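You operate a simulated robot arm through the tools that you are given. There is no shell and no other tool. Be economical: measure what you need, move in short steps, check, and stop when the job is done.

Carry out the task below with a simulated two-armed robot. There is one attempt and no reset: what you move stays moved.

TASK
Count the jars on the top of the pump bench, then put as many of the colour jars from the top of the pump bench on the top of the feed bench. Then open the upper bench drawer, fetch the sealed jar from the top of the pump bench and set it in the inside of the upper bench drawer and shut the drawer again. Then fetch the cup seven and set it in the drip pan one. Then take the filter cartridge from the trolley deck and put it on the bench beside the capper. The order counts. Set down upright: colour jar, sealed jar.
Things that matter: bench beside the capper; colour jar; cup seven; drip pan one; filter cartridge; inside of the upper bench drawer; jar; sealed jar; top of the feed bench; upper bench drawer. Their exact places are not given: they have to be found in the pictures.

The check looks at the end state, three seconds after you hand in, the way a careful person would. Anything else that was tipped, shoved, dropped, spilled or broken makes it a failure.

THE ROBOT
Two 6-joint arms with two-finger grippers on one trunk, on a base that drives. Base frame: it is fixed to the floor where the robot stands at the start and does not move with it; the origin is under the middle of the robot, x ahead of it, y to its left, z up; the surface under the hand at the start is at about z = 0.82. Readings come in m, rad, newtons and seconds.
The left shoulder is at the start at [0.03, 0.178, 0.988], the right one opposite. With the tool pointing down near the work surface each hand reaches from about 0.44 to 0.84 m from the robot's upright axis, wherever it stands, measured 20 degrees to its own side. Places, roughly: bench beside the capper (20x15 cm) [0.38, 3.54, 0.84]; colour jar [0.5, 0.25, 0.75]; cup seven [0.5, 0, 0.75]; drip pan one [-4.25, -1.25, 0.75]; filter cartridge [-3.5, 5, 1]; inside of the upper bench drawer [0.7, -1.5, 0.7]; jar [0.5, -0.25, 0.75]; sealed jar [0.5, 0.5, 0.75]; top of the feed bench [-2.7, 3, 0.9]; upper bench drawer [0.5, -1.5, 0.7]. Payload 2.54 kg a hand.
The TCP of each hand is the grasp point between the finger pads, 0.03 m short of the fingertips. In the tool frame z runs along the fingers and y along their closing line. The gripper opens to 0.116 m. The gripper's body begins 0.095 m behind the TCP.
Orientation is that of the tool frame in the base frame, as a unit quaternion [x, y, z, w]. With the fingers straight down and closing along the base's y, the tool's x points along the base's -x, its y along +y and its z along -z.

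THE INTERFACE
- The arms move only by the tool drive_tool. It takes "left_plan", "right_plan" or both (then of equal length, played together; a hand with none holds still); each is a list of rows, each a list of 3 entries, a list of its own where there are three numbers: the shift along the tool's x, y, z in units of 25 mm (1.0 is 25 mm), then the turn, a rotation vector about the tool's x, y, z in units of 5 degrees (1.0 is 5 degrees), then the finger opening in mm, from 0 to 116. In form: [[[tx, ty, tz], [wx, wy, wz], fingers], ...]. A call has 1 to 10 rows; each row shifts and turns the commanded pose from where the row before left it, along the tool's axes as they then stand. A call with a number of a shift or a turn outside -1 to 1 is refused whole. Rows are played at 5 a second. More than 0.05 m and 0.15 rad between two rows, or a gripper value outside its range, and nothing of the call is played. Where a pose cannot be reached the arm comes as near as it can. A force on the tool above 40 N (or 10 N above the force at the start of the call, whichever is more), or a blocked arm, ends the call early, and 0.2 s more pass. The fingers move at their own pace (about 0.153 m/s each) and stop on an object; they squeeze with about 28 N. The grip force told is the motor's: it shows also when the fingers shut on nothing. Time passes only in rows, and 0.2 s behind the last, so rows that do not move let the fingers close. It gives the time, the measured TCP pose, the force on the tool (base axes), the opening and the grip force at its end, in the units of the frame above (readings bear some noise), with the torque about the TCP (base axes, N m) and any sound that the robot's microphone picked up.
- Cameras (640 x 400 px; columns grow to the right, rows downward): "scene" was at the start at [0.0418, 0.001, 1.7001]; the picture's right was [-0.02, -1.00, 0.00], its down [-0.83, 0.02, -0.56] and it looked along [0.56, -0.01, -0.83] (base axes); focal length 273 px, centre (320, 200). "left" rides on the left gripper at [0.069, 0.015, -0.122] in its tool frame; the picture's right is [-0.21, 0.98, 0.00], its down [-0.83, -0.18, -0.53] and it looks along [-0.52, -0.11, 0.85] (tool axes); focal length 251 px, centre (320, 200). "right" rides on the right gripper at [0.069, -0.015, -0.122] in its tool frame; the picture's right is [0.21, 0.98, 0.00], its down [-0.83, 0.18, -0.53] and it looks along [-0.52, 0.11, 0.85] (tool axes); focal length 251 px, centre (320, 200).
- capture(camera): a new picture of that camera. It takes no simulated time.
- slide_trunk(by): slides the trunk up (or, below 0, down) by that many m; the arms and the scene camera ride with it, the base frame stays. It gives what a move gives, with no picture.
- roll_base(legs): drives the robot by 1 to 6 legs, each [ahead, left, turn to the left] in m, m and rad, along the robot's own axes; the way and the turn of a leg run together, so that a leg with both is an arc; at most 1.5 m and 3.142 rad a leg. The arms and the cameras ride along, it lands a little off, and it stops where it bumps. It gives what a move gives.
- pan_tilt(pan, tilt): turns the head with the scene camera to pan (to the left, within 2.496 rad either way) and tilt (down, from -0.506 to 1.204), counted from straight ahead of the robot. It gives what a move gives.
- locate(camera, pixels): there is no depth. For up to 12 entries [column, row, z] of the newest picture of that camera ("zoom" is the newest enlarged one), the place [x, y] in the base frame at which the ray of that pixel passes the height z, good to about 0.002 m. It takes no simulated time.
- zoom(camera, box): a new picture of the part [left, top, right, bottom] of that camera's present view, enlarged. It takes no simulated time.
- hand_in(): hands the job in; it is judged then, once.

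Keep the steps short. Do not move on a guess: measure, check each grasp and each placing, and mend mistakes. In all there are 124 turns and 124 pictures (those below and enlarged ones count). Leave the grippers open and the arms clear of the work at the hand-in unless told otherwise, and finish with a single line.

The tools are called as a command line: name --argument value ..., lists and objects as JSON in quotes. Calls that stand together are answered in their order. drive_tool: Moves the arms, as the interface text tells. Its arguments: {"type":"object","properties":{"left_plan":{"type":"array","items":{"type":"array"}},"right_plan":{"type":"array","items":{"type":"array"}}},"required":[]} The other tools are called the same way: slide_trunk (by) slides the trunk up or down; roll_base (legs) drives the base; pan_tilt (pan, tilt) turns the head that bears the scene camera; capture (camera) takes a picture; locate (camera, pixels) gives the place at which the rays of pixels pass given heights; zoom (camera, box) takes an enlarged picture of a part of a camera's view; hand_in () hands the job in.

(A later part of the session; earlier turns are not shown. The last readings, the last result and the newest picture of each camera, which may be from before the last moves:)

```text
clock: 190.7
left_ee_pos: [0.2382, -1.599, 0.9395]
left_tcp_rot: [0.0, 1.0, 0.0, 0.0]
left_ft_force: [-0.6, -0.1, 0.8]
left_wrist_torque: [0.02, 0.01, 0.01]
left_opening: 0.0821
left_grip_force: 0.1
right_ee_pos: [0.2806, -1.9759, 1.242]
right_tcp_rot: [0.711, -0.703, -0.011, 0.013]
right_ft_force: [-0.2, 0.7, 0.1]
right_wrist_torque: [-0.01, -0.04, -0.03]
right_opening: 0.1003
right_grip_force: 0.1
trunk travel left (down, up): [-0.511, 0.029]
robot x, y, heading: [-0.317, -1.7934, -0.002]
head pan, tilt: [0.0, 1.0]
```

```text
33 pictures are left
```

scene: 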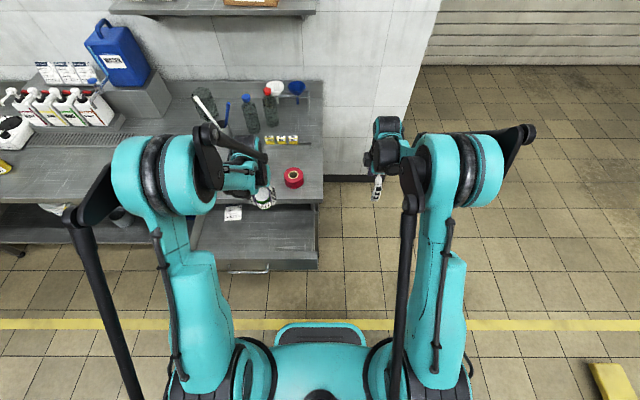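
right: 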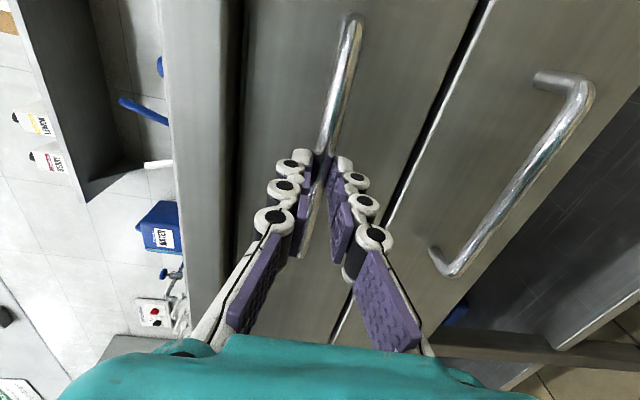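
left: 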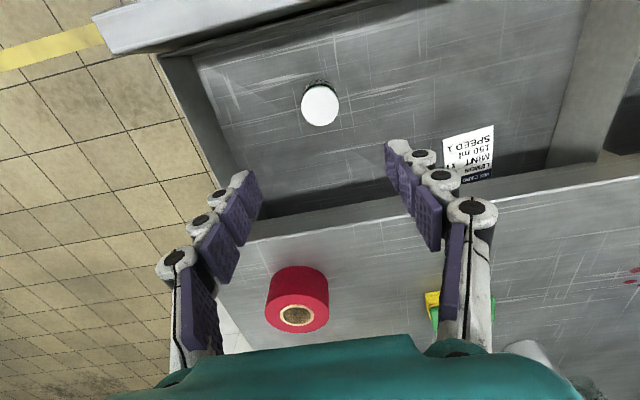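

The MINT jar stands upright in the drawer. Now to shut: back off, bring the closed left hand in front of the handle bar.

roll_base --legs '[[-0.32, 0.09, 0]]'

slide_trunk --by -0.205

drive_tool --left_plan '[[[0, 0, 0], [0, 0, 0], 30], [[0, 0, 0], [0, 0, 0], 0], [[0, 0, 0], [0, 0, 0], 0]]'

pan_tilt --pan 0.25 --tilt 0.95

capture --camera "scene"

```text
clock: 192.9
left_ee_pos: [-0.0787, -1.5113, 0.9403]
left_tcp_rot: [0.001, 1.0, 0.0, 0.0]
left_ft_force: [0.0, -0.7, -0.7]
left_wrist_torque: [-0.01, -0.02, -0.02]
left_opening: 0.0819
left_grip_force: 0.0
right_ee_pos: [-0.0367, -1.8894, 1.242]
right_tcp_rot: [0.71, -0.704, -0.011, 0.012]
right_ft_force: [0.2, 0.3, -0.8]
right_wrist_torque: [-0.02, 0.0, 0.01]
right_opening: 0.0999
right_grip_force: 0.0
trunk travel left (down, up): [-0.511, 0.029]
robot x, y, heading: [-0.6376, -1.7069, -0.003]
head pan, tilt: [0.0, 1.0]
```

```text
clock: 195.1
left_ee_pos: [-0.0803, -1.5131, 0.7349]
left_tcp_rot: [0.002, 1.0, -0.001, 0.001]
left_ft_force: [-0.6, 0.3, 0.8]
left_wrist_torque: [0.04, 0.01, 0.01]
left_opening: 0.0818
left_grip_force: 0.0
right_ee_pos: [-0.0381, -1.8894, 1.0375]
right_tcp_rot: [0.709, -0.705, -0.012, 0.012]
right_ft_force: [-0.6, -0.6, 0.9]
right_wrist_torque: [0.01, -0.03, 0.02]
right_opening: 0.1
right_grip_force: 0.0
trunk travel left (down, up): [-0.306, 0.234]
robot x, y, heading: [-0.6396, -1.7035, -0.004]
head pan, tilt: [0.0, 1.0]
```

```text
clock: 195.9
left_ee_pos: [-0.0804, -1.512, 0.7354]
left_tcp_rot: [0.002, 1.0, 0.0, 0.002]
left_ft_force: [0.7, 0.3, -0.6]
left_wrist_torque: [-0.02, -0.01, -0.02]
left_opening: 0.0
left_grip_force: 27.6
right_ee_pos: [-0.0379, -1.8904, 1.038]
right_tcp_rot: [0.709, -0.705, -0.012, 0.013]
right_ft_force: [0.3, -0.3, -0.3]
right_wrist_torque: [-0.02, 0.0, 0.0]
right_opening: 0.1002
right_grip_force: 0.0
trunk travel left (down, up): [-0.306, 0.234]
robot x, y, heading: [-0.6356, -1.7033, -0.006]
head pan, tilt: [0.0, 1.0]
```

```text
clock: 196.7
left_ee_pos: [-0.0796, -1.5107, 0.7358]
left_tcp_rot: [0.002, 1.0, -0.001, 0.001]
left_ft_force: [-0.3, -0.3, 0.3]
left_wrist_torque: [0.01, -0.03, 0.02]
left_opening: 0.0
left_grip_force: 28.1
right_ee_pos: [-0.0373, -1.8898, 1.0369]
right_tcp_rot: [0.71, -0.704, -0.012, 0.013]
right_ft_force: [0.4, 0.3, -0.2]
right_wrist_torque: [-0.05, -0.03, -0.02]
right_opening: 0.0998
right_grip_force: 0.0
trunk travel left (down, up): [-0.306, 0.234]
robot x, y, heading: [-0.6368, -1.707, -0.003]
head pan, tilt: [0.25, 0.949]
```

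```text
32 pictures are left
```

scene: 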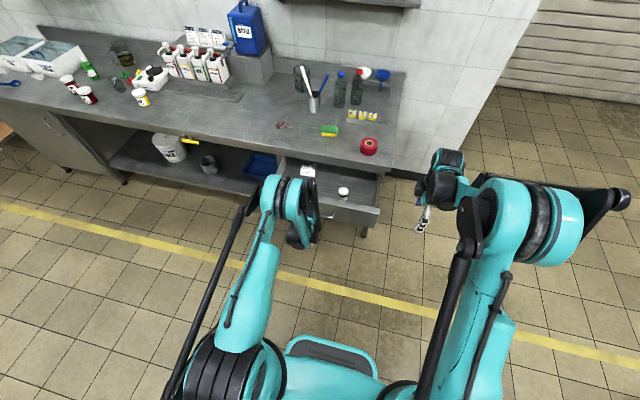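

The closed hand is in front of the handle and the jar is visible standing inside. Pushing the drawer in gently with the base, in short legs.

roll_base --legs '[[0.2, 0, 0], [0.1, 0, 0], [0.085, 0, 0]]'

capture --camera "scene"

capture --camera "left"

```text
clock: 199.7
left_ee_pos: [0.3097, -1.5155, 0.7345]
left_tcp_rot: [0.004, 1.0, -0.001, 0.0]
left_ft_force: [0.6, 0.5, -0.2]
left_wrist_torque: [-0.03, 0.02, 0.02]
left_opening: 0.0002
left_grip_force: 28.9
right_ee_pos: [0.3501, -1.8943, 1.0361]
right_tcp_rot: [0.708, -0.706, -0.012, 0.013]
right_ft_force: [0.3, -0.6, -1.4]
right_wrist_torque: [0.02, 0.04, -0.02]
right_opening: 0.1001
right_grip_force: 0.0
trunk travel left (down, up): [-0.306, 0.234]
robot x, y, heading: [-0.2509, -1.7036, -0.011]
head pan, tilt: [0.25, 0.949]
```

```text
31 pictures are left
```

scene: 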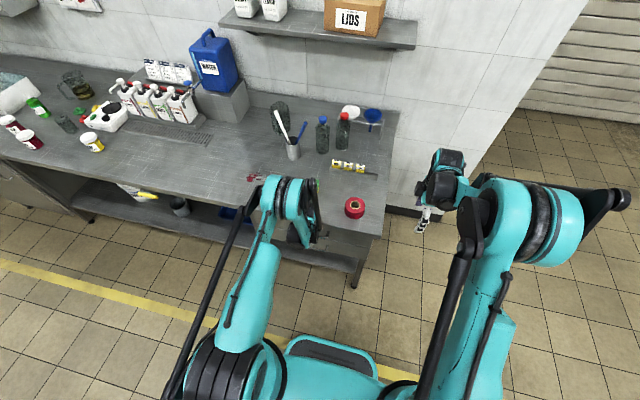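

```text
30 pictures are left
```

left: 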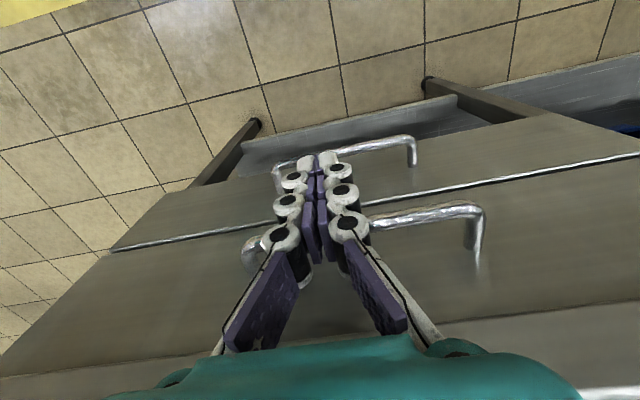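

Nearly shut. I'll push the last ~2 cm with the arm, which stops on force.

drive_tool --left_plan '[[[-0.3, 0, 0], [0, 0, 0], 0], [[-0.3, 0, 0], [0, 0, 0], 0], [[-0.2, 0, 0], [0, 0, 0], 0], [[-0.2, 0, 0], [0, 0, 0], 0]]'

capture --camera "left"

```text
clock: 200.7
left_ee_pos: [0.3315, -1.5168, 0.7404]
left_tcp_rot: [0.004, 1.0, 0.0, 0.0]
left_ft_force: [-0.7, -1.3, -0.2]
left_wrist_torque: [-0.02, -0.03, 0.01]
left_opening: 0.0
left_grip_force: 28.3
left hand out of reach, approached as far as the arm can: row 2
right_ee_pos: [0.3488, -1.8957, 1.0377]
right_tcp_rot: [0.707, -0.707, -0.012, 0.012]
right_ft_force: [-0.6, -0.6, 0.1]
right_wrist_torque: [-0.02, 0.02, 0.01]
right_opening: 0.0999
right_grip_force: 0.0
trunk travel left (down, up): [-0.306, 0.234]
robot x, y, heading: [-0.2522, -1.705, -0.004]
head pan, tilt: [0.25, 0.949]
```

```text
29 pictures are left
```

left: 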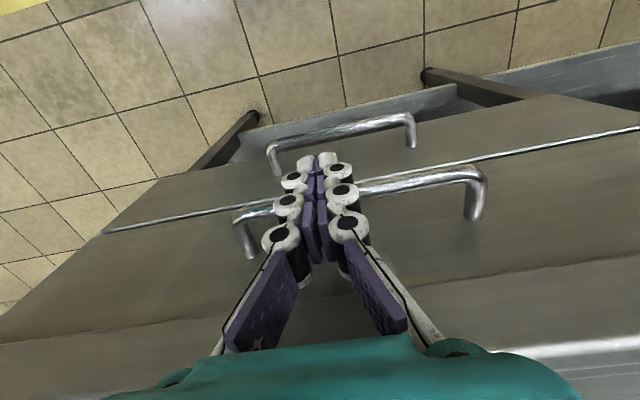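

No resistance yet; a few more millimetres until it resists.

drive_tool --left_plan '[[[-0.16, 0, 0], [0, 0, 0], 0], [[-0.16, 0, 0], [0, 0, 0], 0], [[0, 0, 0], [0, 0, 0], 0]]'

capture --camera "left"

```text
clock: 201.5
left_ee_pos: [0.3339, -1.5173, 0.7426]
left_tcp_rot: [0.004, 1.0, 0.001, -0.004]
left_ft_force: [-10.1, -1.0, 2.9]
left_wrist_torque: [0.02, 0.18, 0.11]
left_opening: 0.0
left_grip_force: 28.9
left hand out of reach, approached as far as the arm can: row 2
right_ee_pos: [0.3475, -1.895, 1.0368]
right_tcp_rot: [0.709, -0.705, -0.012, 0.013]
right_ft_force: [0.8, 0.7, -0.3]
right_wrist_torque: [0.06, 0.01, -0.02]
right_opening: 0.1
right_grip_force: 0.1
trunk travel left (down, up): [-0.306, 0.234]
robot x, y, heading: [-0.2491, -1.7008, -0.006]
head pan, tilt: [0.25, 0.949]
stopped in row 3 (left hand): the force on the tool passed its limit at 41 N (the readings are from after the stop); the commanded pose is now the measured one
```

```text
28 pictures are left
```

left: 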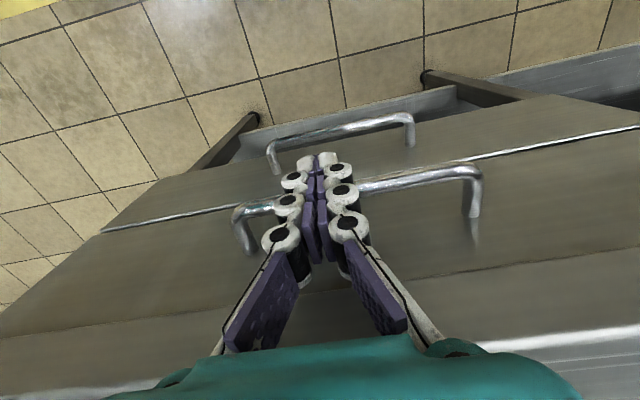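

The drawer resists firmly (41 N): shut. I'll back off to check it and move on toward cup seven.

roll_base --legs '[[-0.4, 0, 0]]'

slide_trunk --by 0.23

zoom --camera "scene" --box '[200, 60, 400, 200]'

drive_tool --left_plan '[[[0, 0, 0], [0, 0, 0], 60], [[0, 0, 0], [0, 0, 0], 110], [[0, 0, -1], [0, 0, 0], 110], [[0, 0, -1], [0, 0, 0], 110], [[0, 0, -1], [0, 0, 0], 110]]'

roll_base --legs '[[0, 1.4, 0.005], [0.45, 0, 0]]'

capture --camera "left"

```text
clock: 204.0
left_ee_pos: [-0.067, -1.5155, 0.7407]
left_tcp_rot: [0.008, 1.0, 0.0, -0.002]
left_ft_force: [-0.6, -0.6, 0.4]
left_wrist_torque: [-0.04, -0.02, 0.0]
left_opening: 0.0001
left_grip_force: 28.8
right_ee_pos: [-0.0556, -1.894, 1.0372]
right_tcp_rot: [-0.706, 0.708, 0.012, -0.012]
right_ft_force: [-0.4, -0.4, 0.3]
right_wrist_torque: [0.02, -0.02, -0.01]
right_opening: 0.0998
right_grip_force: 0.0
trunk travel left (down, up): [-0.306, 0.234]
robot x, y, heading: [-0.6522, -1.6984, -0.02]
head pan, tilt: [0.25, 0.949]
```

```text
clock: 206.4
left_ee_pos: [-0.0673, -1.5157, 0.9714]
left_tcp_rot: [0.006, 1.0, 0.0, -0.003]
left_ft_force: [0.4, -1.0, -0.1]
left_wrist_torque: [-0.03, -0.01, -0.01]
left_opening: 0.0001
left_grip_force: 28.5
right_ee_pos: [-0.0563, -1.8939, 1.2661]
right_tcp_rot: [-0.706, 0.708, 0.012, -0.012]
right_ft_force: [0.9, -0.2, 0.0]
right_wrist_torque: [-0.01, -0.02, -0.03]
right_opening: 0.1003
right_grip_force: 0.1
trunk travel left (down, up): [-0.536, 0.004]
robot x, y, heading: [-0.6545, -1.7011, -0.016]
head pan, tilt: [0.25, 0.949]
```

```text
2.86 times, centred on (300, 130) of scene
```

zoom: 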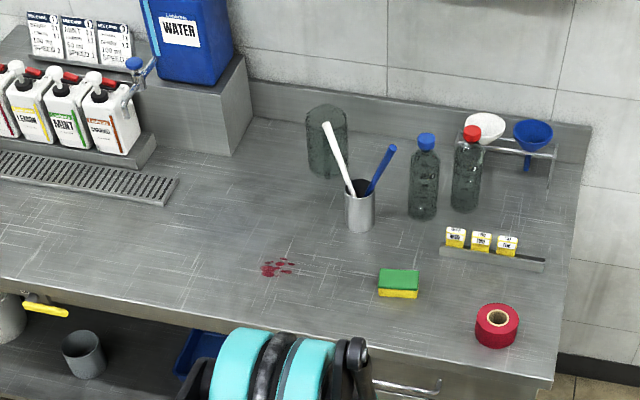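

```text
clock: 207.6
left_ee_pos: [-0.0671, -1.5165, 1.0467]
left_tcp_rot: [0.007, 1.0, 0.0, -0.003]
left_ft_force: [-0.1, -0.2, 0.4]
left_wrist_torque: [0.03, -0.06, 0.01]
left_opening: 0.1104
left_grip_force: 0.0
right_ee_pos: [-0.0562, -1.8956, 1.2677]
right_tcp_rot: [-0.706, 0.708, 0.012, -0.013]
right_ft_force: [0.6, -0.2, -0.1]
right_wrist_torque: [-0.01, 0.0, -0.01]
right_opening: 0.1001
right_grip_force: 0.2
trunk travel left (down, up): [-0.536, 0.004]
robot x, y, heading: [-0.6533, -1.7021, -0.012]
head pan, tilt: [0.25, 0.949]
```

```text
clock: 217.1
left_ee_pos: [0.4196, -0.1185, 1.0474]
left_tcp_rot: [0.014, 1.0, 0.0, -0.003]
left_ft_force: [0.6, 0.3, 0.4]
left_wrist_torque: [0.01, 0.0, 0.01]
left_opening: 0.11
left_grip_force: 0.0
right_ee_pos: [0.4247, -0.4969, 1.2682]
right_tcp_rot: [-0.701, 0.713, 0.013, -0.012]
right_ft_force: [0.2, -0.3, -0.7]
right_wrist_torque: [-0.04, 0.02, 0.0]
right_opening: 0.1
right_grip_force: 0.0
trunk travel left (down, up): [-0.536, 0.004]
robot x, y, heading: [-0.1698, -0.3007, -0.026]
head pan, tilt: [0.25, 0.949]
```

```text
26 pictures are left
```

left: 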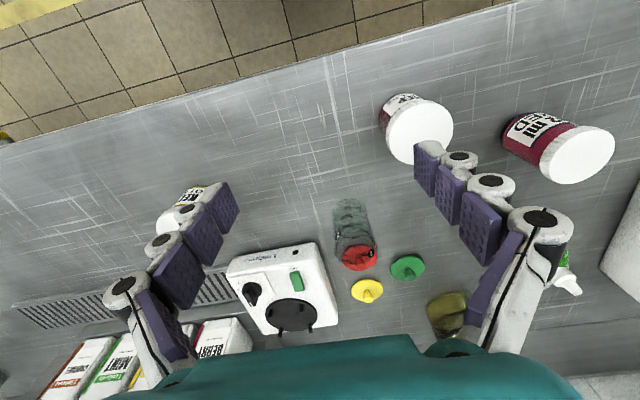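

Cup seven is at left (352,230), with its foot near (350,210). Enlarging for precision.

zoom --camera "left" --box '[310, 180, 420, 290]'

locate --camera "left" --pixels '[[350, 212, 0.82], [353, 240, 0.9], [420, 133, 0.915]]'

```text
3.64 times, centred on (365, 235) of left
```

zoom: 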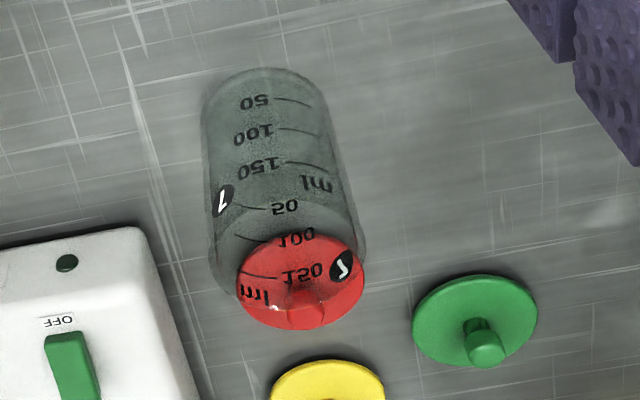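

```text
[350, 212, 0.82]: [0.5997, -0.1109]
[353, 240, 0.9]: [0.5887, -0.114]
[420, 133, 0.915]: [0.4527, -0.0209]
```

roll_base --legs '[[0.11, -0.006, 0.022]]'

capture --camera "left"

locate --camera "left" --pixels '[[320, 200, 0.82]]'

```text
clock: 218.2
left_ee_pos: [0.5238, -0.1127, 1.0466]
left_tcp_rot: [0.002, 1.0, -0.001, -0.003]
left_ft_force: [-0.4, 0.2, 0.0]
left_wrist_torque: [0.01, 0.03, -0.02]
left_opening: 0.1102
left_grip_force: 0.1
right_ee_pos: [0.5384, -0.4904, 1.2677]
right_tcp_rot: [0.709, -0.705, -0.013, 0.012]
right_ft_force: [0.7, 0.2, -0.3]
right_wrist_torque: [0.0, 0.01, 0.0]
right_opening: 0.0997
right_grip_force: 0.1
trunk travel left (down, up): [-0.536, 0.004]
robot x, y, heading: [-0.0627, -0.3013, -0.008]
head pan, tilt: [0.25, 0.949]
```

```text
24 pictures are left
```

left: 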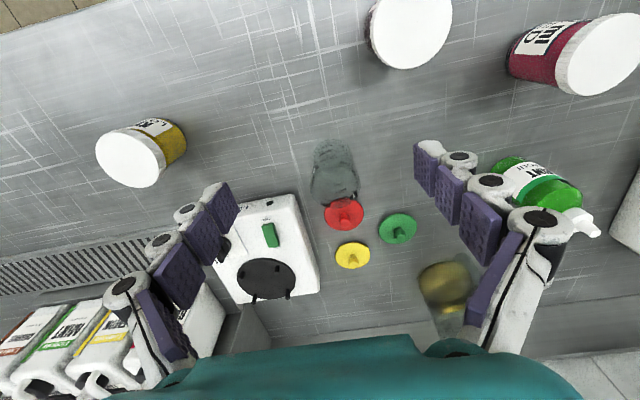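

```text
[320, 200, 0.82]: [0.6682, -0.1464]
```

locate --camera "left" --pixels '[[333, 154, 0.82], [337, 183, 0.89], [337, 183, 0.91], [337, 183, 0.93], [292, 205, 0.86], [294, 197, 0.82]]'

```text
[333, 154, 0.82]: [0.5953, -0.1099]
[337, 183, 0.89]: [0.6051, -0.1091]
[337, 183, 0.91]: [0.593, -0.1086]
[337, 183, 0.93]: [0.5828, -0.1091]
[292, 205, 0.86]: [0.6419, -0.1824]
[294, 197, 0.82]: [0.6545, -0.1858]
```

Cup seven: centre (0.598,−0.110), rim z≈0.905. Moving over it and lowering to z≈0.87.

drive_tool --left_plan '[[[-0.99, 0.04, 0], [0, 0, 0], 92], [[-0.99, 0.04, 0], [0, 0, 0], 92], [[-0.99, 0.04, 0], [0, 0, 0], 92], [[0, 0, 1], [0, 0, 0], 92], [[0, 0, 1], [0, 0, 0], 92], [[0, 0, 1], [0, 0, 0], 92], [[0, 0, 1], [0, 0, 0], 92], [[0, 0, 0], [0, 0, 0], 92]]'

capture --camera "left"

```text
clock: 220.0
left_ee_pos: [0.572, -0.1112, 0.9926]
left_tcp_rot: [0.002, 1.0, 0.0, -0.004]
left_ft_force: [0.7, -1.1, 0.2]
left_wrist_torque: [-0.02, -0.02, 0.0]
left_opening: 0.0919
left_grip_force: 0.1
left hand out of reach, approached as far as the arm can: row 5, 6, 7
right_ee_pos: [0.5366, -0.4907, 1.2674]
right_tcp_rot: [0.709, -0.705, -0.013, 0.013]
right_ft_force: [-0.3, -0.3, 0.2]
right_wrist_torque: [-0.01, -0.02, 0.03]
right_opening: 0.1
right_grip_force: 0.0
trunk travel left (down, up): [-0.536, 0.004]
robot x, y, heading: [-0.0608, -0.3039, -0.003]
head pan, tilt: [0.25, 0.949]
```

```text
23 pictures are left
```

left: 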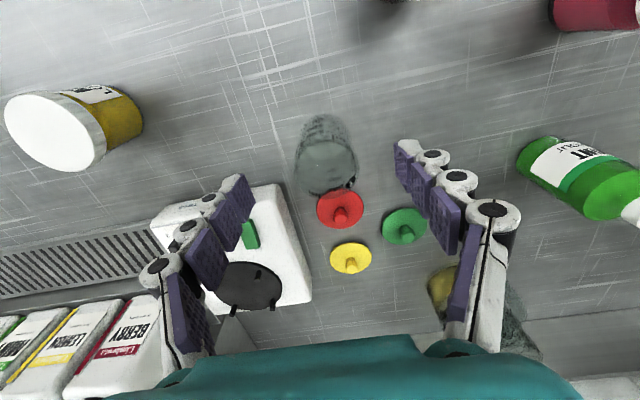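

The raised trunk limits the reach. I'll advance the base 26 mm, then lower the trunk in steps.

roll_base --legs '[[0.027, 0, 0]]'

slide_trunk --by -0.02

capture --camera "left"

```text
clock: 220.9
left_ee_pos: [0.5943, -0.1115, 0.9963]
left_tcp_rot: [0.003, 1.0, 0.0, -0.002]
left_ft_force: [-0.8, 0.0, 0.7]
left_wrist_torque: [0.0, -0.07, 0.0]
left_opening: 0.0919
left_grip_force: 0.1
right_ee_pos: [0.5586, -0.4908, 1.2707]
right_tcp_rot: [0.709, -0.705, -0.012, 0.011]
right_ft_force: [-1.4, -0.6, -0.1]
right_wrist_torque: [-0.02, -0.1, 0.01]
right_opening: 0.0998
right_grip_force: 0.1
trunk travel left (down, up): [-0.536, 0.004]
robot x, y, heading: [-0.0349, -0.308, -0.004]
head pan, tilt: [0.25, 0.949]
```

```text
clock: 221.5
left_ee_pos: [0.5971, -0.1113, 0.9722]
left_tcp_rot: [0.003, 1.0, 0.0, -0.004]
left_ft_force: [0.7, -0.3, -0.2]
left_wrist_torque: [0.03, 0.02, 0.0]
left_opening: 0.0921
left_grip_force: 0.2
right_ee_pos: [0.5615, -0.4909, 1.2471]
right_tcp_rot: [0.709, -0.705, -0.012, 0.013]
right_ft_force: [0.7, -0.1, 0.2]
right_wrist_torque: [0.01, -0.02, -0.01]
right_opening: 0.1001
right_grip_force: 0.2
trunk travel left (down, up): [-0.516, 0.024]
robot x, y, heading: [-0.037, -0.3025, -0.009]
head pan, tilt: [0.25, 0.949]
```

```text
22 pictures are left
```

left: 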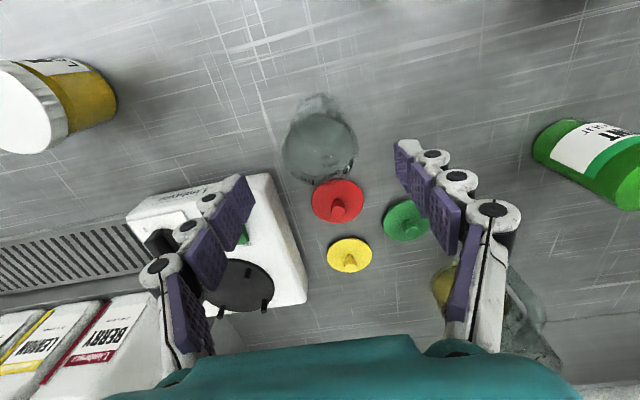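

locate --camera "left" --pixels '[[320, 147, 0.905], [322, 118, 0.82], [270, 176, 0.87], [305, 300, 0.87], [128, 215, 0.87]]'

```text
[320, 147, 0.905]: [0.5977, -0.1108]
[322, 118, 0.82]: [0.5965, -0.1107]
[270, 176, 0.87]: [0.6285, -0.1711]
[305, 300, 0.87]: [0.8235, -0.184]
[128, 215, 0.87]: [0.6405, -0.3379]
```

Aligned within 1 mm. I'll narrow the opening to 82 mm and lower the trunk 0.10 m.

drive_tool --left_plan '[[[0, 0, 0], [0, 0, 0], 82]]'

slide_trunk --by -0.1

drive_tool --left_plan '[[[0, 0, 0], [0, 0, 0], 60], [[0, 0, 0], [0, 0, 0], 40], [[0, 0, 0], [0, 0, 0], 40]]'

capture --camera "left"

```text
clock: 221.9
left_ee_pos: [0.5964, -0.112, 0.9733]
left_tcp_rot: [0.003, 1.0, -0.001, -0.002]
left_ft_force: [0.2, 0.6, 0.6]
left_wrist_torque: [0.02, 0.01, -0.01]
left_opening: 0.082
left_grip_force: 0.0
right_ee_pos: [0.5621, -0.4906, 1.2484]
right_tcp_rot: [0.709, -0.705, -0.013, 0.012]
right_ft_force: [-0.6, -0.8, 0.0]
right_wrist_torque: [0.03, -0.02, -0.01]
right_opening: 0.1
right_grip_force: 0.0
trunk travel left (down, up): [-0.516, 0.024]
robot x, y, heading: [-0.0369, -0.3043, -0.006]
head pan, tilt: [0.25, 0.949]
```

```text
clock: 223.3
left_ee_pos: [0.5976, -0.112, 0.8728]
left_tcp_rot: [0.002, 1.0, 0.0, -0.003]
left_ft_force: [0.5, -0.1, -0.4]
left_wrist_torque: [0.01, 0.02, 0.01]
left_opening: 0.082
left_grip_force: 0.0
right_ee_pos: [0.5624, -0.4915, 1.1471]
right_tcp_rot: [0.709, -0.705, -0.012, 0.013]
right_ft_force: [0.5, -0.8, 0.3]
right_wrist_torque: [0.04, 0.01, -0.02]
right_opening: 0.0999
right_grip_force: 0.0
trunk travel left (down, up): [-0.416, 0.124]
robot x, y, heading: [-0.0358, -0.3014, -0.003]
head pan, tilt: [0.25, 0.949]
```

```text
clock: 224.1
left_ee_pos: [0.5973, -0.111, 0.8729]
left_tcp_rot: [0.003, 1.0, 0.0, -0.003]
left_ft_force: [0.3, -0.9, 3.5]
left_wrist_torque: [-0.03, -0.02, 0.04]
left_opening: 0.0561
left_grip_force: 27.9
right_ee_pos: [0.5638, -0.4908, 1.148]
right_tcp_rot: [0.709, -0.705, -0.013, 0.013]
right_ft_force: [1.0, -0.8, 0.0]
right_wrist_torque: [-0.01, 0.0, -0.01]
right_opening: 0.0999
right_grip_force: 0.0
trunk travel left (down, up): [-0.416, 0.124]
robot x, y, heading: [-0.0353, -0.3082, -0.007]
head pan, tilt: [0.25, 0.949]
```

```text
21 pictures are left
```

left: 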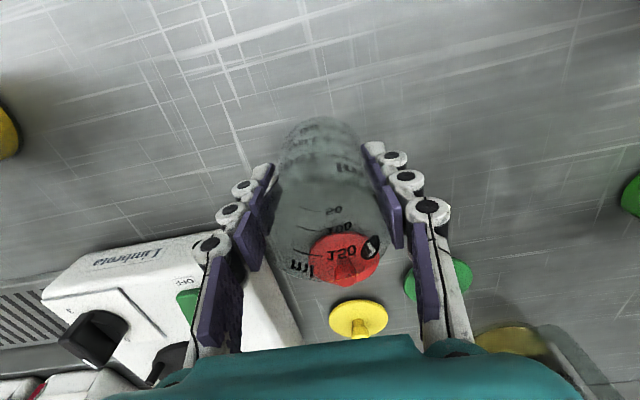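

Cup seven is gripped (56 mm). I'll lift with the trunk, back off, turn round and drive towards the drip pan area at (−4.25,−1.25).

slide_trunk --by 0.12

roll_base --legs '[[-0.7, 0, 0], [0, 0, 3.14], [1.3, 0.6, 0]]'

pan_tilt --pan 0 --tilt 0.5

capture --camera "scene"

```text
clock: 225.6
left_ee_pos: [0.5972, -0.1109, 0.9924]
left_tcp_rot: [0.002, 1.0, 0.0, -0.002]
left_ft_force: [-0.1, -0.9, -1.1]
left_wrist_torque: [0.0, -0.04, 0.0]
left_opening: 0.0558
left_grip_force: 27.8
right_ee_pos: [0.5633, -0.4905, 1.2664]
right_tcp_rot: [0.709, -0.705, -0.013, 0.012]
right_ft_force: [0.2, -0.2, 0.5]
right_wrist_torque: [-0.03, 0.01, -0.03]
right_opening: 0.0998
right_grip_force: 0.0
trunk travel left (down, up): [-0.536, 0.004]
robot x, y, heading: [-0.0374, -0.3009, -0.005]
head pan, tilt: [0.25, 0.949]
```

```text
clock: 243.6
left_ee_pos: [-2.7197, -1.0419, 0.9926]
left_tcp_rot: [1.0, -0.013, 0.003, 0.0]
left_ft_force: [-0.2, -0.9, -1.0]
left_wrist_torque: [0.01, 0.0, 0.0]
left_opening: 0.0555
left_grip_force: 28.2
right_ee_pos: [-2.6775, -0.6621, 1.2666]
right_tcp_rot: [0.713, 0.701, 0.012, 0.012]
right_ft_force: [1.1, -0.1, 0.8]
right_wrist_torque: [-0.03, -0.02, 0.01]
right_opening: 0.1001
right_grip_force: 0.1
trunk travel left (down, up): [-0.536, 0.004]
robot x, y, heading: [-2.0845, -0.8597, 3.121]
head pan, tilt: [0.25, 0.949]
```

```text
clock: 244.5
left_ee_pos: [-2.7213, -1.0421, 0.993]
left_tcp_rot: [1.0, -0.014, 0.002, 0.0]
left_ft_force: [-0.2, -0.4, -0.4]
left_wrist_torque: [0.01, 0.02, -0.01]
left_opening: 0.0558
left_grip_force: 28.3
right_ee_pos: [-2.6765, -0.6628, 1.2679]
right_tcp_rot: [0.713, 0.701, 0.013, 0.012]
right_ft_force: [-1.1, 0.2, 0.8]
right_wrist_torque: [-0.01, -0.01, -0.02]
right_opening: 0.1002
right_grip_force: 0.1
trunk travel left (down, up): [-0.536, 0.004]
robot x, y, heading: [-2.0826, -0.8618, 3.112]
head pan, tilt: [0.0, 0.499]
```

```text
20 pictures are left
```

scene: 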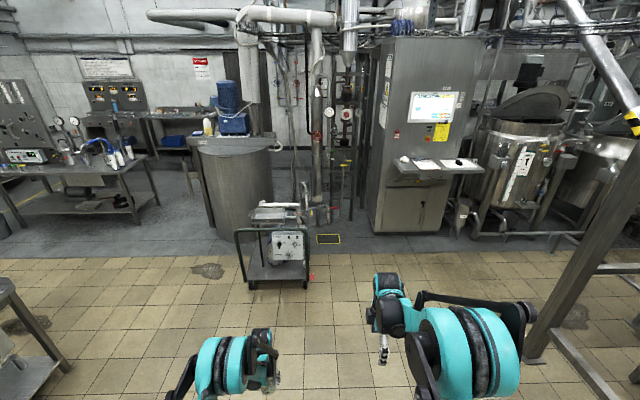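

The pump cart carries a tray at (275,213). I'll check whether that's at (−4.25,−1.25) and enlarge it.

locate --camera "scene" --pixels '[[272, 214, 0.75], [272, 214, 0.65], [250, 218, 0.7], [296, 216, 0.7], [270, 286, 0.2]]'

zoom --camera "scene" --box '[220, 180, 330, 300]'

```text
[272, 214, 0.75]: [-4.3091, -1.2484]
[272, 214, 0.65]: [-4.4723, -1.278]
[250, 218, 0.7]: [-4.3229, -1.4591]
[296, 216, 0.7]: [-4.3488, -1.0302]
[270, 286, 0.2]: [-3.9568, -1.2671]
```

```text
3.33 times, centred on (275, 240) of scene
```

zoom: 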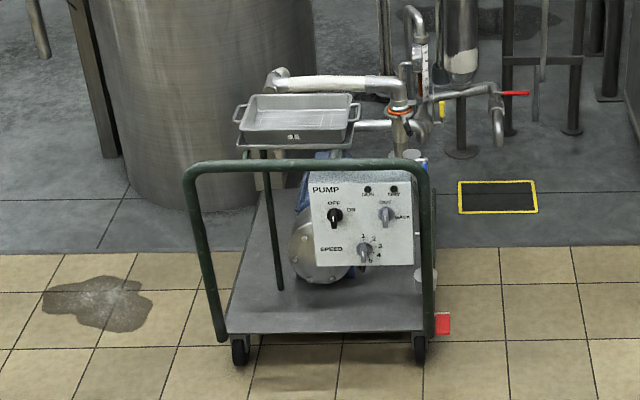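

A tray labelled with a number sits on the cart at ≈(−4.28,−1.25): drip pan one by place. I'll go closer and look from above.

roll_base --legs '[[0, 0, 0.03], [1.25, 0.2, 0]]'

pan_tilt --pan 0.1 --tilt 0.75

capture --camera "scene"

```text
clock: 251.3
left_ee_pos: [-3.9782, -1.2352, 0.9929]
left_tcp_rot: [1.0, -0.009, 0.003, 0.0]
left_ft_force: [0.2, -0.6, 0.0]
left_wrist_torque: [0.01, 0.03, -0.02]
left_opening: 0.0559
left_grip_force: 27.9
right_ee_pos: [-3.9381, -0.8551, 1.2675]
right_tcp_rot: [0.71, 0.704, 0.012, 0.012]
right_ft_force: [-0.1, -0.2, -0.1]
right_wrist_torque: [0.04, 0.03, 0.0]
right_opening: 0.1
right_grip_force: 0.2
trunk travel left (down, up): [-0.536, 0.004]
robot x, y, heading: [-3.3426, -1.0515, 3.126]
head pan, tilt: [0.0, 0.499]
```

```text
clock: 252.1
left_ee_pos: [-3.9783, -1.2339, 0.9923]
left_tcp_rot: [1.0, -0.009, 0.002, 0.001]
left_ft_force: [0.2, 0.1, -1.4]
left_wrist_torque: [0.01, 0.02, 0.01]
left_opening: 0.0559
left_grip_force: 27.7
right_ee_pos: [-3.9379, -0.8552, 1.2676]
right_tcp_rot: [0.71, 0.704, 0.012, 0.012]
right_ft_force: [-0.4, -0.3, -0.5]
right_wrist_torque: [0.0, 0.0, -0.02]
right_opening: 0.0997
right_grip_force: 0.0
trunk travel left (down, up): [-0.536, 0.004]
robot x, y, heading: [-3.3409, -1.0448, 3.125]
head pan, tilt: [0.099, 0.75]
```

```text
18 pictures are left
```

scene: 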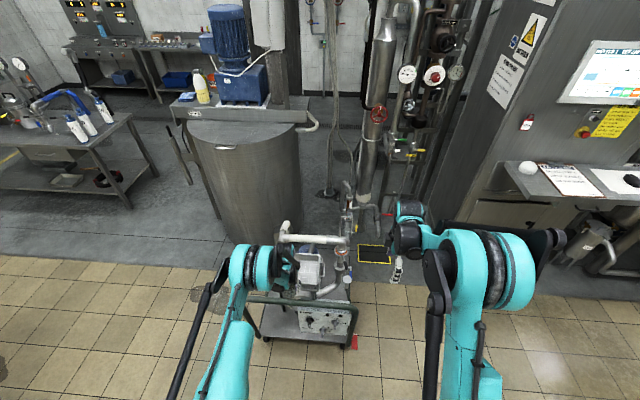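

The left arm hides the pan in this view; the left camera should see it ahead of the hand.

capture --camera "left"

```text
17 pictures are left
```

left: 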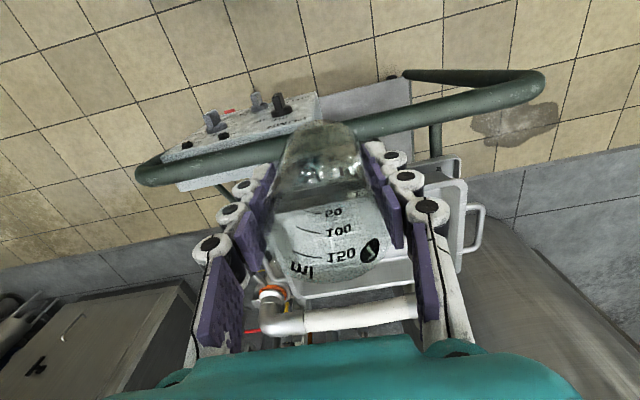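

The cart's handle bar is right below the hand and the pan lies just beyond. I'll measure pan features at several heights.

locate --camera "left" --pixels '[[478, 228, 0.7], [478, 228, 0.75], [478, 228, 0.8], [440, 158, 0.75], [440, 158, 0.8], [460, 180, 0.75], [412, 283, 0.75], [412, 283, 0.8], [265, 285, 0.75], [350, 125, 0.85], [350, 125, 0.8]]'

```text
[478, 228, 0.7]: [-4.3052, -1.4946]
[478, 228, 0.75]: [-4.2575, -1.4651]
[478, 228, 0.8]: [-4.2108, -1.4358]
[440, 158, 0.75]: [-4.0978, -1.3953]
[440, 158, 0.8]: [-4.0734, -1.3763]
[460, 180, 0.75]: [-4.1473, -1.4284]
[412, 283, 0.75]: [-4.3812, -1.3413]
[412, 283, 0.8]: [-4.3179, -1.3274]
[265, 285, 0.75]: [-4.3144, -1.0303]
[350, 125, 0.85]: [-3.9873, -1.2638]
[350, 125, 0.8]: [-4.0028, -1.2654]
```

The side handle triangulates to (−4.21,−1.43,0.80), so the rim is near z≈0.8. I'll enlarge the left view to see the pan's outline.

zoom --camera "left" --box '[230, 110, 510, 330]'

```text
1.82 times, centred on (370, 220) of left
```

zoom: 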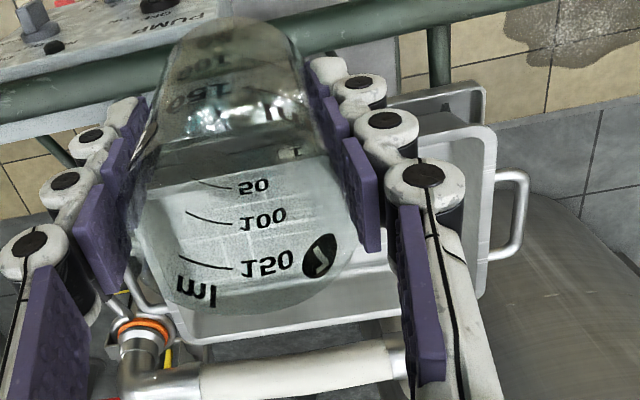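

locate --camera "zoom" --pixels '[[490, 130, 0.8], [480, 292, 0.8], [185, 338, 0.8], [525, 215, 0.8], [140, 290, 0.8], [490, 130, 0.78], [480, 292, 0.78], [185, 338, 0.78], [485, 90, 0.75], [260, 60, 0.85]]'

```text
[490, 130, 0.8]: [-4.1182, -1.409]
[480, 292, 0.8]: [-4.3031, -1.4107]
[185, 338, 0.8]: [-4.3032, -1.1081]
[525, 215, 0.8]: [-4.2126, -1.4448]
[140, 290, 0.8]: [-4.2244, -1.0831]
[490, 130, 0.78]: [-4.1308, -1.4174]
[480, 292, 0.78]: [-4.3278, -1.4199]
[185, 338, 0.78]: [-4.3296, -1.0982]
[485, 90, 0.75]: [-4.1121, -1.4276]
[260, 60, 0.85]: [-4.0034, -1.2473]
```

Pan spans x −4.118…−4.303, y −1.41…−1.108, rim z≈0.8; centre (−4.21,−1.26). I'll retract the right hand toward the robot, then advance so the cup is over the pan's centre.

drive_tool --right_plan '[[[0, 1, 0], [0, 0, 0], 100], [[0, 1, 0], [0, 0, 0], 100], [[0, 1, 0], [0, 0, 0], 100], [[0, 1, 0], [0, 0, 0], 100], [[0, 1, 0], [0, 0, 0], 100], [[0, 1, 0], [0, 0, 0], 100]]'

roll_base --legs '[[0.232, 0.028, 0]]'

capture --camera "left"

```text
clock: 253.5
left_ee_pos: [-3.9776, -1.2345, 0.9938]
left_tcp_rot: [1.0, -0.009, 0.002, -0.001]
left_ft_force: [0.5, -0.5, 0.0]
left_wrist_torque: [-0.02, 0.0, 0.01]
left_opening: 0.0556
left_grip_force: 28.0
right_ee_pos: [-3.7865, -0.8565, 1.2726]
right_tcp_rot: [0.71, 0.704, 0.013, 0.012]
right_ft_force: [-0.3, -0.7, -0.6]
right_wrist_torque: [0.02, 0.05, 0.01]
right_opening: 0.0999
right_grip_force: 0.1
trunk travel left (down, up): [-0.536, 0.004]
robot x, y, heading: [-3.3439, -1.0489, 3.126]
head pan, tilt: [0.099, 0.75]
```

```text
clock: 255.2
left_ee_pos: [-4.2076, -1.2589, 0.9934]
left_tcp_rot: [1.0, -0.009, 0.003, 0.0]
left_ft_force: [0.3, 0.0, -0.3]
left_wrist_torque: [0.01, -0.03, 0.0]
left_opening: 0.0559
left_grip_force: 28.3
right_ee_pos: [-4.0173, -0.8802, 1.2729]
right_tcp_rot: [0.71, 0.704, 0.013, 0.013]
right_ft_force: [0.0, -0.2, 0.2]
right_wrist_torque: [0.01, 0.01, -0.01]
right_opening: 0.1001
right_grip_force: 0.0
trunk travel left (down, up): [-0.536, 0.004]
robot x, y, heading: [-3.5718, -1.0753, 3.126]
head pan, tilt: [0.099, 0.75]
```

```text
15 pictures are left
```

left: 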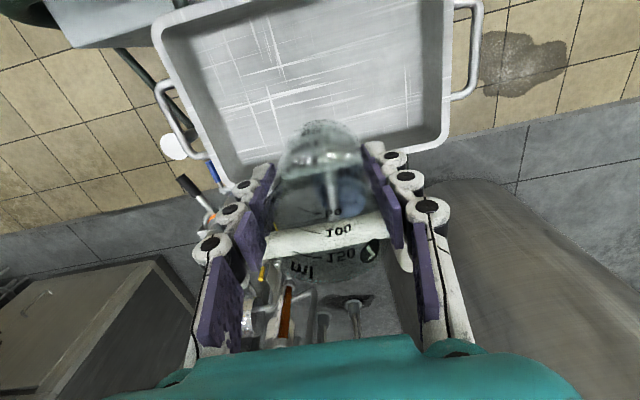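

locate --camera "left" --pixels '[[444, 145, 0.8], [444, 145, 0.78], [444, 145, 0.75], [440, 0, 0.8], [160, 30, 0.8], [232, 182, 0.8], [232, 182, 0.78], [330, 160, 0.8]]'

```text
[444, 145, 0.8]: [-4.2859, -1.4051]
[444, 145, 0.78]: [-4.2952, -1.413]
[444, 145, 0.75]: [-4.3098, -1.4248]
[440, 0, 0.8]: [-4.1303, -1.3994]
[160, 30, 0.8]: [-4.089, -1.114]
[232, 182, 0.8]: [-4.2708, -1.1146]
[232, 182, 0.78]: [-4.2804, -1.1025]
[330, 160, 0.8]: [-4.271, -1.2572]
```

The rim is at z≈0.82 and the pan's centre at about (−4.19,−1.26). I'll shift the hand 15 mm back and lower the trunk 0.14 m.

drive_tool --left_plan '[[[0.6, 0, 0], [0, 0, 0], 40]]'

slide_trunk --by -0.14

capture --camera "left"

```text
clock: 255.6
left_ee_pos: [-4.1905, -1.258, 0.9938]
left_tcp_rot: [1.0, -0.009, 0.003, 0.0]
left_ft_force: [-0.6, 0.5, -0.3]
left_wrist_torque: [0.02, 0.04, -0.02]
left_opening: 0.0556
left_grip_force: 28.3
right_ee_pos: [-4.0159, -0.878, 1.2739]
right_tcp_rot: [0.71, 0.704, 0.011, 0.011]
right_ft_force: [1.1, 0.2, 0.1]
right_wrist_torque: [0.0, 0.02, 0.02]
right_opening: 0.1004
right_grip_force: 0.0
trunk travel left (down, up): [-0.536, 0.004]
robot x, y, heading: [-3.5693, -1.0751, 3.121]
head pan, tilt: [0.099, 0.75]
```

```text
clock: 257.3
left_ee_pos: [-4.1935, -1.2585, 0.852]
left_tcp_rot: [1.0, -0.009, 0.002, 0.0]
left_ft_force: [0.2, 0.4, -0.4]
left_wrist_torque: [-0.01, 0.01, 0.01]
left_opening: 0.056
left_grip_force: 28.2
right_ee_pos: [-4.018, -0.8799, 1.1326]
right_tcp_rot: [0.71, 0.704, 0.012, 0.013]
right_ft_force: [-1.2, -0.7, 0.8]
right_wrist_torque: [-0.04, -0.04, -0.04]
right_opening: 0.0998
right_grip_force: 0.1
trunk travel left (down, up): [-0.396, 0.144]
robot x, y, heading: [-3.5721, -1.0743, 3.124]
head pan, tilt: [0.099, 0.75]
```

```text
14 pictures are left
```

left: 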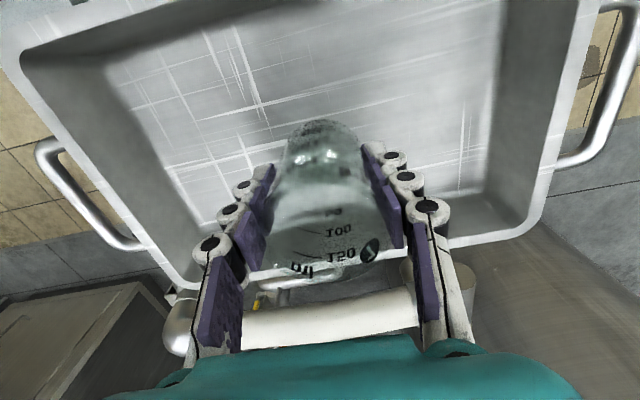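

The cup hangs inside the pan outline. Lowering in small steps until contact.

slide_trunk --by -0.015

slide_trunk --by -0.006

```text
clock: 257.9
left_ee_pos: [-4.1919, -1.2587, 0.8385]
left_tcp_rot: [1.0, -0.008, 0.003, -0.001]
left_ft_force: [0.1, 0.7, 20.8]
left_wrist_torque: [-0.01, 0.11, -0.01]
left_opening: 0.0557
left_grip_force: 28.1
right_ee_pos: [-4.0173, -0.8797, 1.1186]
right_tcp_rot: [0.709, 0.705, 0.012, 0.011]
right_ft_force: [-0.5, 0.2, -0.2]
right_wrist_torque: [0.01, 0.02, 0.03]
right_opening: 0.1001
right_grip_force: 0.0
trunk travel left (down, up): [-0.381, 0.159]
robot x, y, heading: [-3.5705, -1.0708, 3.122]
head pan, tilt: [0.099, 0.75]
```

```text
clock: 258.4
left_ee_pos: [-4.1907, -1.2577, 0.8313]
left_tcp_rot: [1.0, -0.009, 0.002, 0.001]
left_ft_force: [1.7, 1.4, 15.7]
left_wrist_torque: [0.08, 0.01, -0.01]
left_opening: 0.0558
left_grip_force: 28.1
right_ee_pos: [-4.0164, -0.8804, 1.1104]
right_tcp_rot: [0.711, 0.703, 0.012, 0.012]
right_ft_force: [0.5, 0.7, 0.1]
right_wrist_torque: [-0.06, -0.04, 0.01]
right_opening: 0.1001
right_grip_force: 0.1
trunk travel left (down, up): [-0.375, 0.165]
robot x, y, heading: [-3.5715, -1.0732, 3.124]
head pan, tilt: [0.099, 0.75]
```

Contact felt (about 16–21 N). Opening the fingers, then raising the trunk clear of the cup.

drive_tool --left_plan '[[[0, 0, 0], [0, 0, 0], 62], [[0, 0, 0], [0, 0, 0], 78], [[0, 0, 0], [0, 0, 0], 78]]'

slide_trunk --by 0.16

capture --camera "left"

```text
clock: 259.2
left_ee_pos: [-4.1915, -1.2573, 0.831]
left_tcp_rot: [1.0, -0.008, 0.004, 0.0]
left_ft_force: [0.5, 0.2, -0.4]
left_wrist_torque: [-0.01, 0.01, 0.02]
left_opening: 0.0782
left_grip_force: 0.1
right_ee_pos: [-4.0188, -0.8799, 1.1115]
right_tcp_rot: [0.71, 0.704, 0.012, 0.012]
right_ft_force: [-1.2, 0.1, 0.4]
right_wrist_torque: [0.01, 0.03, -0.02]
right_opening: 0.1003
right_grip_force: 0.1
trunk travel left (down, up): [-0.375, 0.165]
robot x, y, heading: [-3.572, -1.0765, 3.122]
head pan, tilt: [0.099, 0.75]
```

```text
clock: 261.1
left_ee_pos: [-4.1923, -1.258, 0.9893]
left_tcp_rot: [1.0, -0.009, 0.002, 0.001]
left_ft_force: [0.0, -0.3, 0.0]
left_wrist_torque: [-0.03, -0.03, 0.0]
left_opening: 0.078
left_grip_force: 0.0
right_ee_pos: [-4.019, -0.8793, 1.2709]
right_tcp_rot: [0.711, 0.703, 0.013, 0.012]
right_ft_force: [0.0, 0.1, -0.8]
right_wrist_torque: [-0.01, 0.03, 0.02]
right_opening: 0.0998
right_grip_force: 0.0
trunk travel left (down, up): [-0.535, 0.005]
robot x, y, heading: [-3.5743, -1.0719, 3.121]
head pan, tilt: [0.099, 0.75]
```

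```text
13 pictures are left
```

left: 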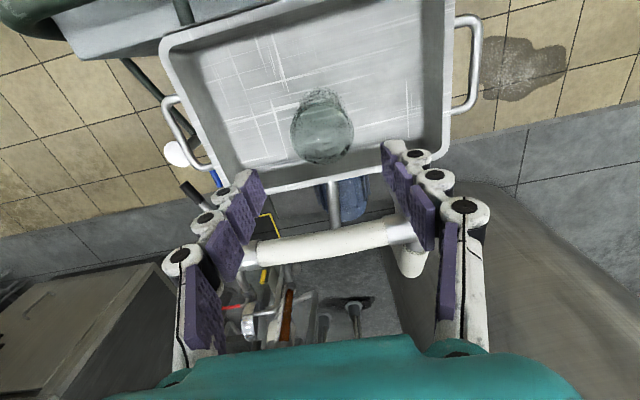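

Cup seven stands upright in the pan. Next: the filter cartridge on the trolley near (−3.5,5). I'll back off, turn north and drive along the free aisle at x≈−1.55.

roll_base --legs '[[-1.0, 0, 0], [0, 0, -1.551], [0, -1.0, 0], [1.5, 0, 0], [1.5, 0, 0], [1.4, 0, 0]]'

```text
clock: 295.3
left_ee_pos: [-1.9764, 3.9228, 0.9907]
left_tcp_rot: [0.72, -0.694, 0.003, 0.002]
left_ft_force: [-0.1, -1.1, 0.4]
left_wrist_torque: [0.01, 0.01, 0.02]
left_opening: 0.0783
left_grip_force: 0.0
right_ee_pos: [-1.5894, 3.7703, 1.2724]
right_tcp_rot: [1.0, 0.022, 0.0, 0.017]
right_ft_force: [0.0, -0.1, 0.3]
right_wrist_torque: [0.0, 0.0, -0.02]
right_opening: 0.1
right_grip_force: 0.1
trunk travel left (down, up): [-0.535, 0.005]
robot x, y, heading: [-1.76, 3.3143, 1.606]
head pan, tilt: [0.099, 0.75]
```

I'm at (−1.76,3.31). Ahead to y≈4.0, turn to face −x, drive 0.7 m and look at the trolley.

roll_base --legs '[[0.68, 0, 0], [0, 0, 1.535], [0.7, 0, 0]]'

pan_tilt --pan -0.6 --tilt 0.65

capture --camera "scene"

```text
clock: 306.2
left_ee_pos: [-3.1086, 3.8108, 0.992]
left_tcp_rot: [1.0, -0.006, 0.002, 0.0]
left_ft_force: [-0.5, -0.9, 0.1]
left_wrist_torque: [0.02, -0.03, -0.01]
left_opening: 0.0779
left_grip_force: 0.0
right_ee_pos: [-2.9367, 4.1891, 1.2718]
right_tcp_rot: [0.708, 0.706, 0.012, 0.012]
right_ft_force: [0.2, 0.4, 0.6]
right_wrist_torque: [0.0, 0.03, 0.0]
right_opening: 0.1
right_grip_force: 0.1
trunk travel left (down, up): [-0.535, 0.005]
robot x, y, heading: [-2.4916, 3.9978, 3.131]
head pan, tilt: [0.099, 0.75]
```

```text
clock: 307.2
left_ee_pos: [-3.109, 3.8111, 0.9901]
left_tcp_rot: [1.0, -0.006, 0.002, -0.001]
left_ft_force: [-0.1, -0.8, -0.6]
left_wrist_torque: [-0.02, -0.03, 0.0]
left_opening: 0.0779
left_grip_force: 0.0
right_ee_pos: [-2.9381, 4.1905, 1.2712]
right_tcp_rot: [0.708, 0.706, 0.012, 0.013]
right_ft_force: [-0.1, 1.0, 0.9]
right_wrist_torque: [-0.02, -0.05, -0.01]
right_opening: 0.1003
right_grip_force: 0.1
trunk travel left (down, up): [-0.535, 0.005]
robot x, y, heading: [-2.4925, 4.0016, 3.133]
head pan, tilt: [-0.6, 0.649]
```

```text
12 pictures are left
```

scene: 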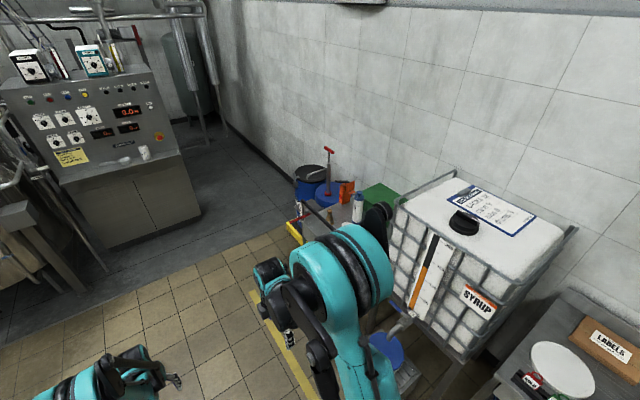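

locate --camera "scene" --pixels '[[345, 210, 0.9], [355, 205, 0.95], [300, 235, 0.1], [385, 350, 0.4], [305, 215, 0.9]]'

zoom --camera "scene" --box '[280, 140, 420, 260]'

```text
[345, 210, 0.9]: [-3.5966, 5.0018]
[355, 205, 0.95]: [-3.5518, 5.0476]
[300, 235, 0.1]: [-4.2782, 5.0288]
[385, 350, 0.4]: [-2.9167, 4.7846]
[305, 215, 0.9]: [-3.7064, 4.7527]
```

```text
3.33 times, centred on (350, 200) of scene
```

zoom: 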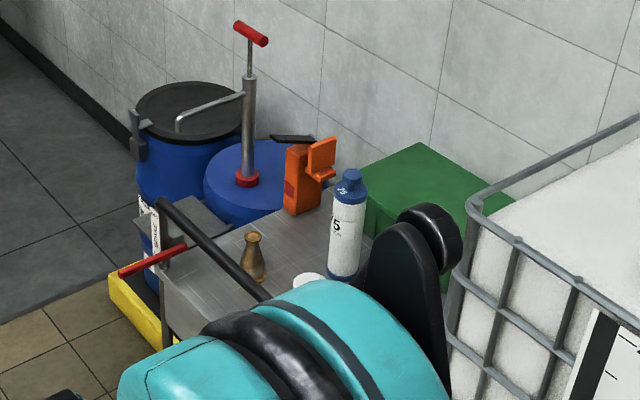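

A white cylinder with a blue cap at about (−3.54,5.05) on the trolley deck is the filter cartridge. I'll use the right hand: drive to x≈−3.74, turn to face it, and look.

roll_base --legs '[[1.25, 0, 0], [0, 0, -1.56], [0.15, 0, 0]]'

pan_tilt --pan -0.15 --tilt 0.85

capture --camera "scene"

```text
clock: 318.5
left_ee_pos: [-3.9583, 4.7907, 0.9927]
left_tcp_rot: [-0.702, 0.712, -0.001, -0.001]
left_ft_force: [0.9, -0.1, -0.2]
left_wrist_torque: [0.03, 0.02, 0.01]
left_opening: 0.078
left_grip_force: 0.1
right_ee_pos: [-3.5785, 4.6181, 1.272]
right_tcp_rot: [1.0, -0.003, 0.0, 0.018]
right_ft_force: [0.4, -0.2, -0.2]
right_wrist_torque: [0.01, 0.0, -0.01]
right_opening: 0.1
right_grip_force: 0.0
trunk travel left (down, up): [-0.535, 0.005]
robot x, y, heading: [-3.7723, 4.1717, 1.556]
head pan, tilt: [-0.6, 0.649]
```

```text
clock: 319.4
left_ee_pos: [-3.9588, 4.7915, 0.9911]
left_tcp_rot: [-0.702, 0.712, -0.001, -0.001]
left_ft_force: [0.2, -0.1, -0.3]
left_wrist_torque: [0.04, -0.02, 0.01]
left_opening: 0.0777
left_grip_force: 0.0
right_ee_pos: [-3.5794, 4.6203, 1.2716]
right_tcp_rot: [1.0, -0.003, 0.0, 0.017]
right_ft_force: [-0.4, 0.2, -0.5]
right_wrist_torque: [0.0, -0.02, 0.02]
right_opening: 0.1003
right_grip_force: 0.0
trunk travel left (down, up): [-0.535, 0.005]
robot x, y, heading: [-3.7685, 4.1711, 1.557]
head pan, tilt: [-0.15, 0.85]
```

```text
10 pictures are left
```

scene: 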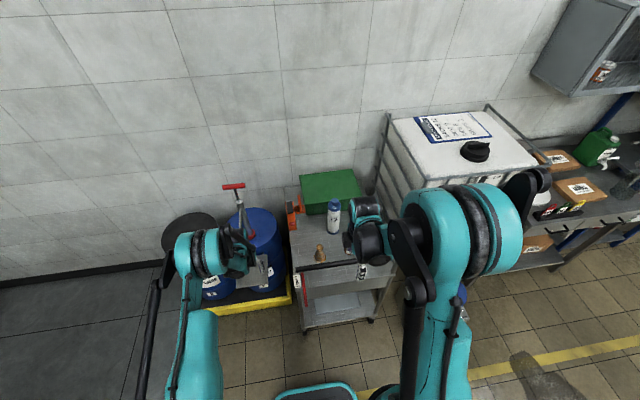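

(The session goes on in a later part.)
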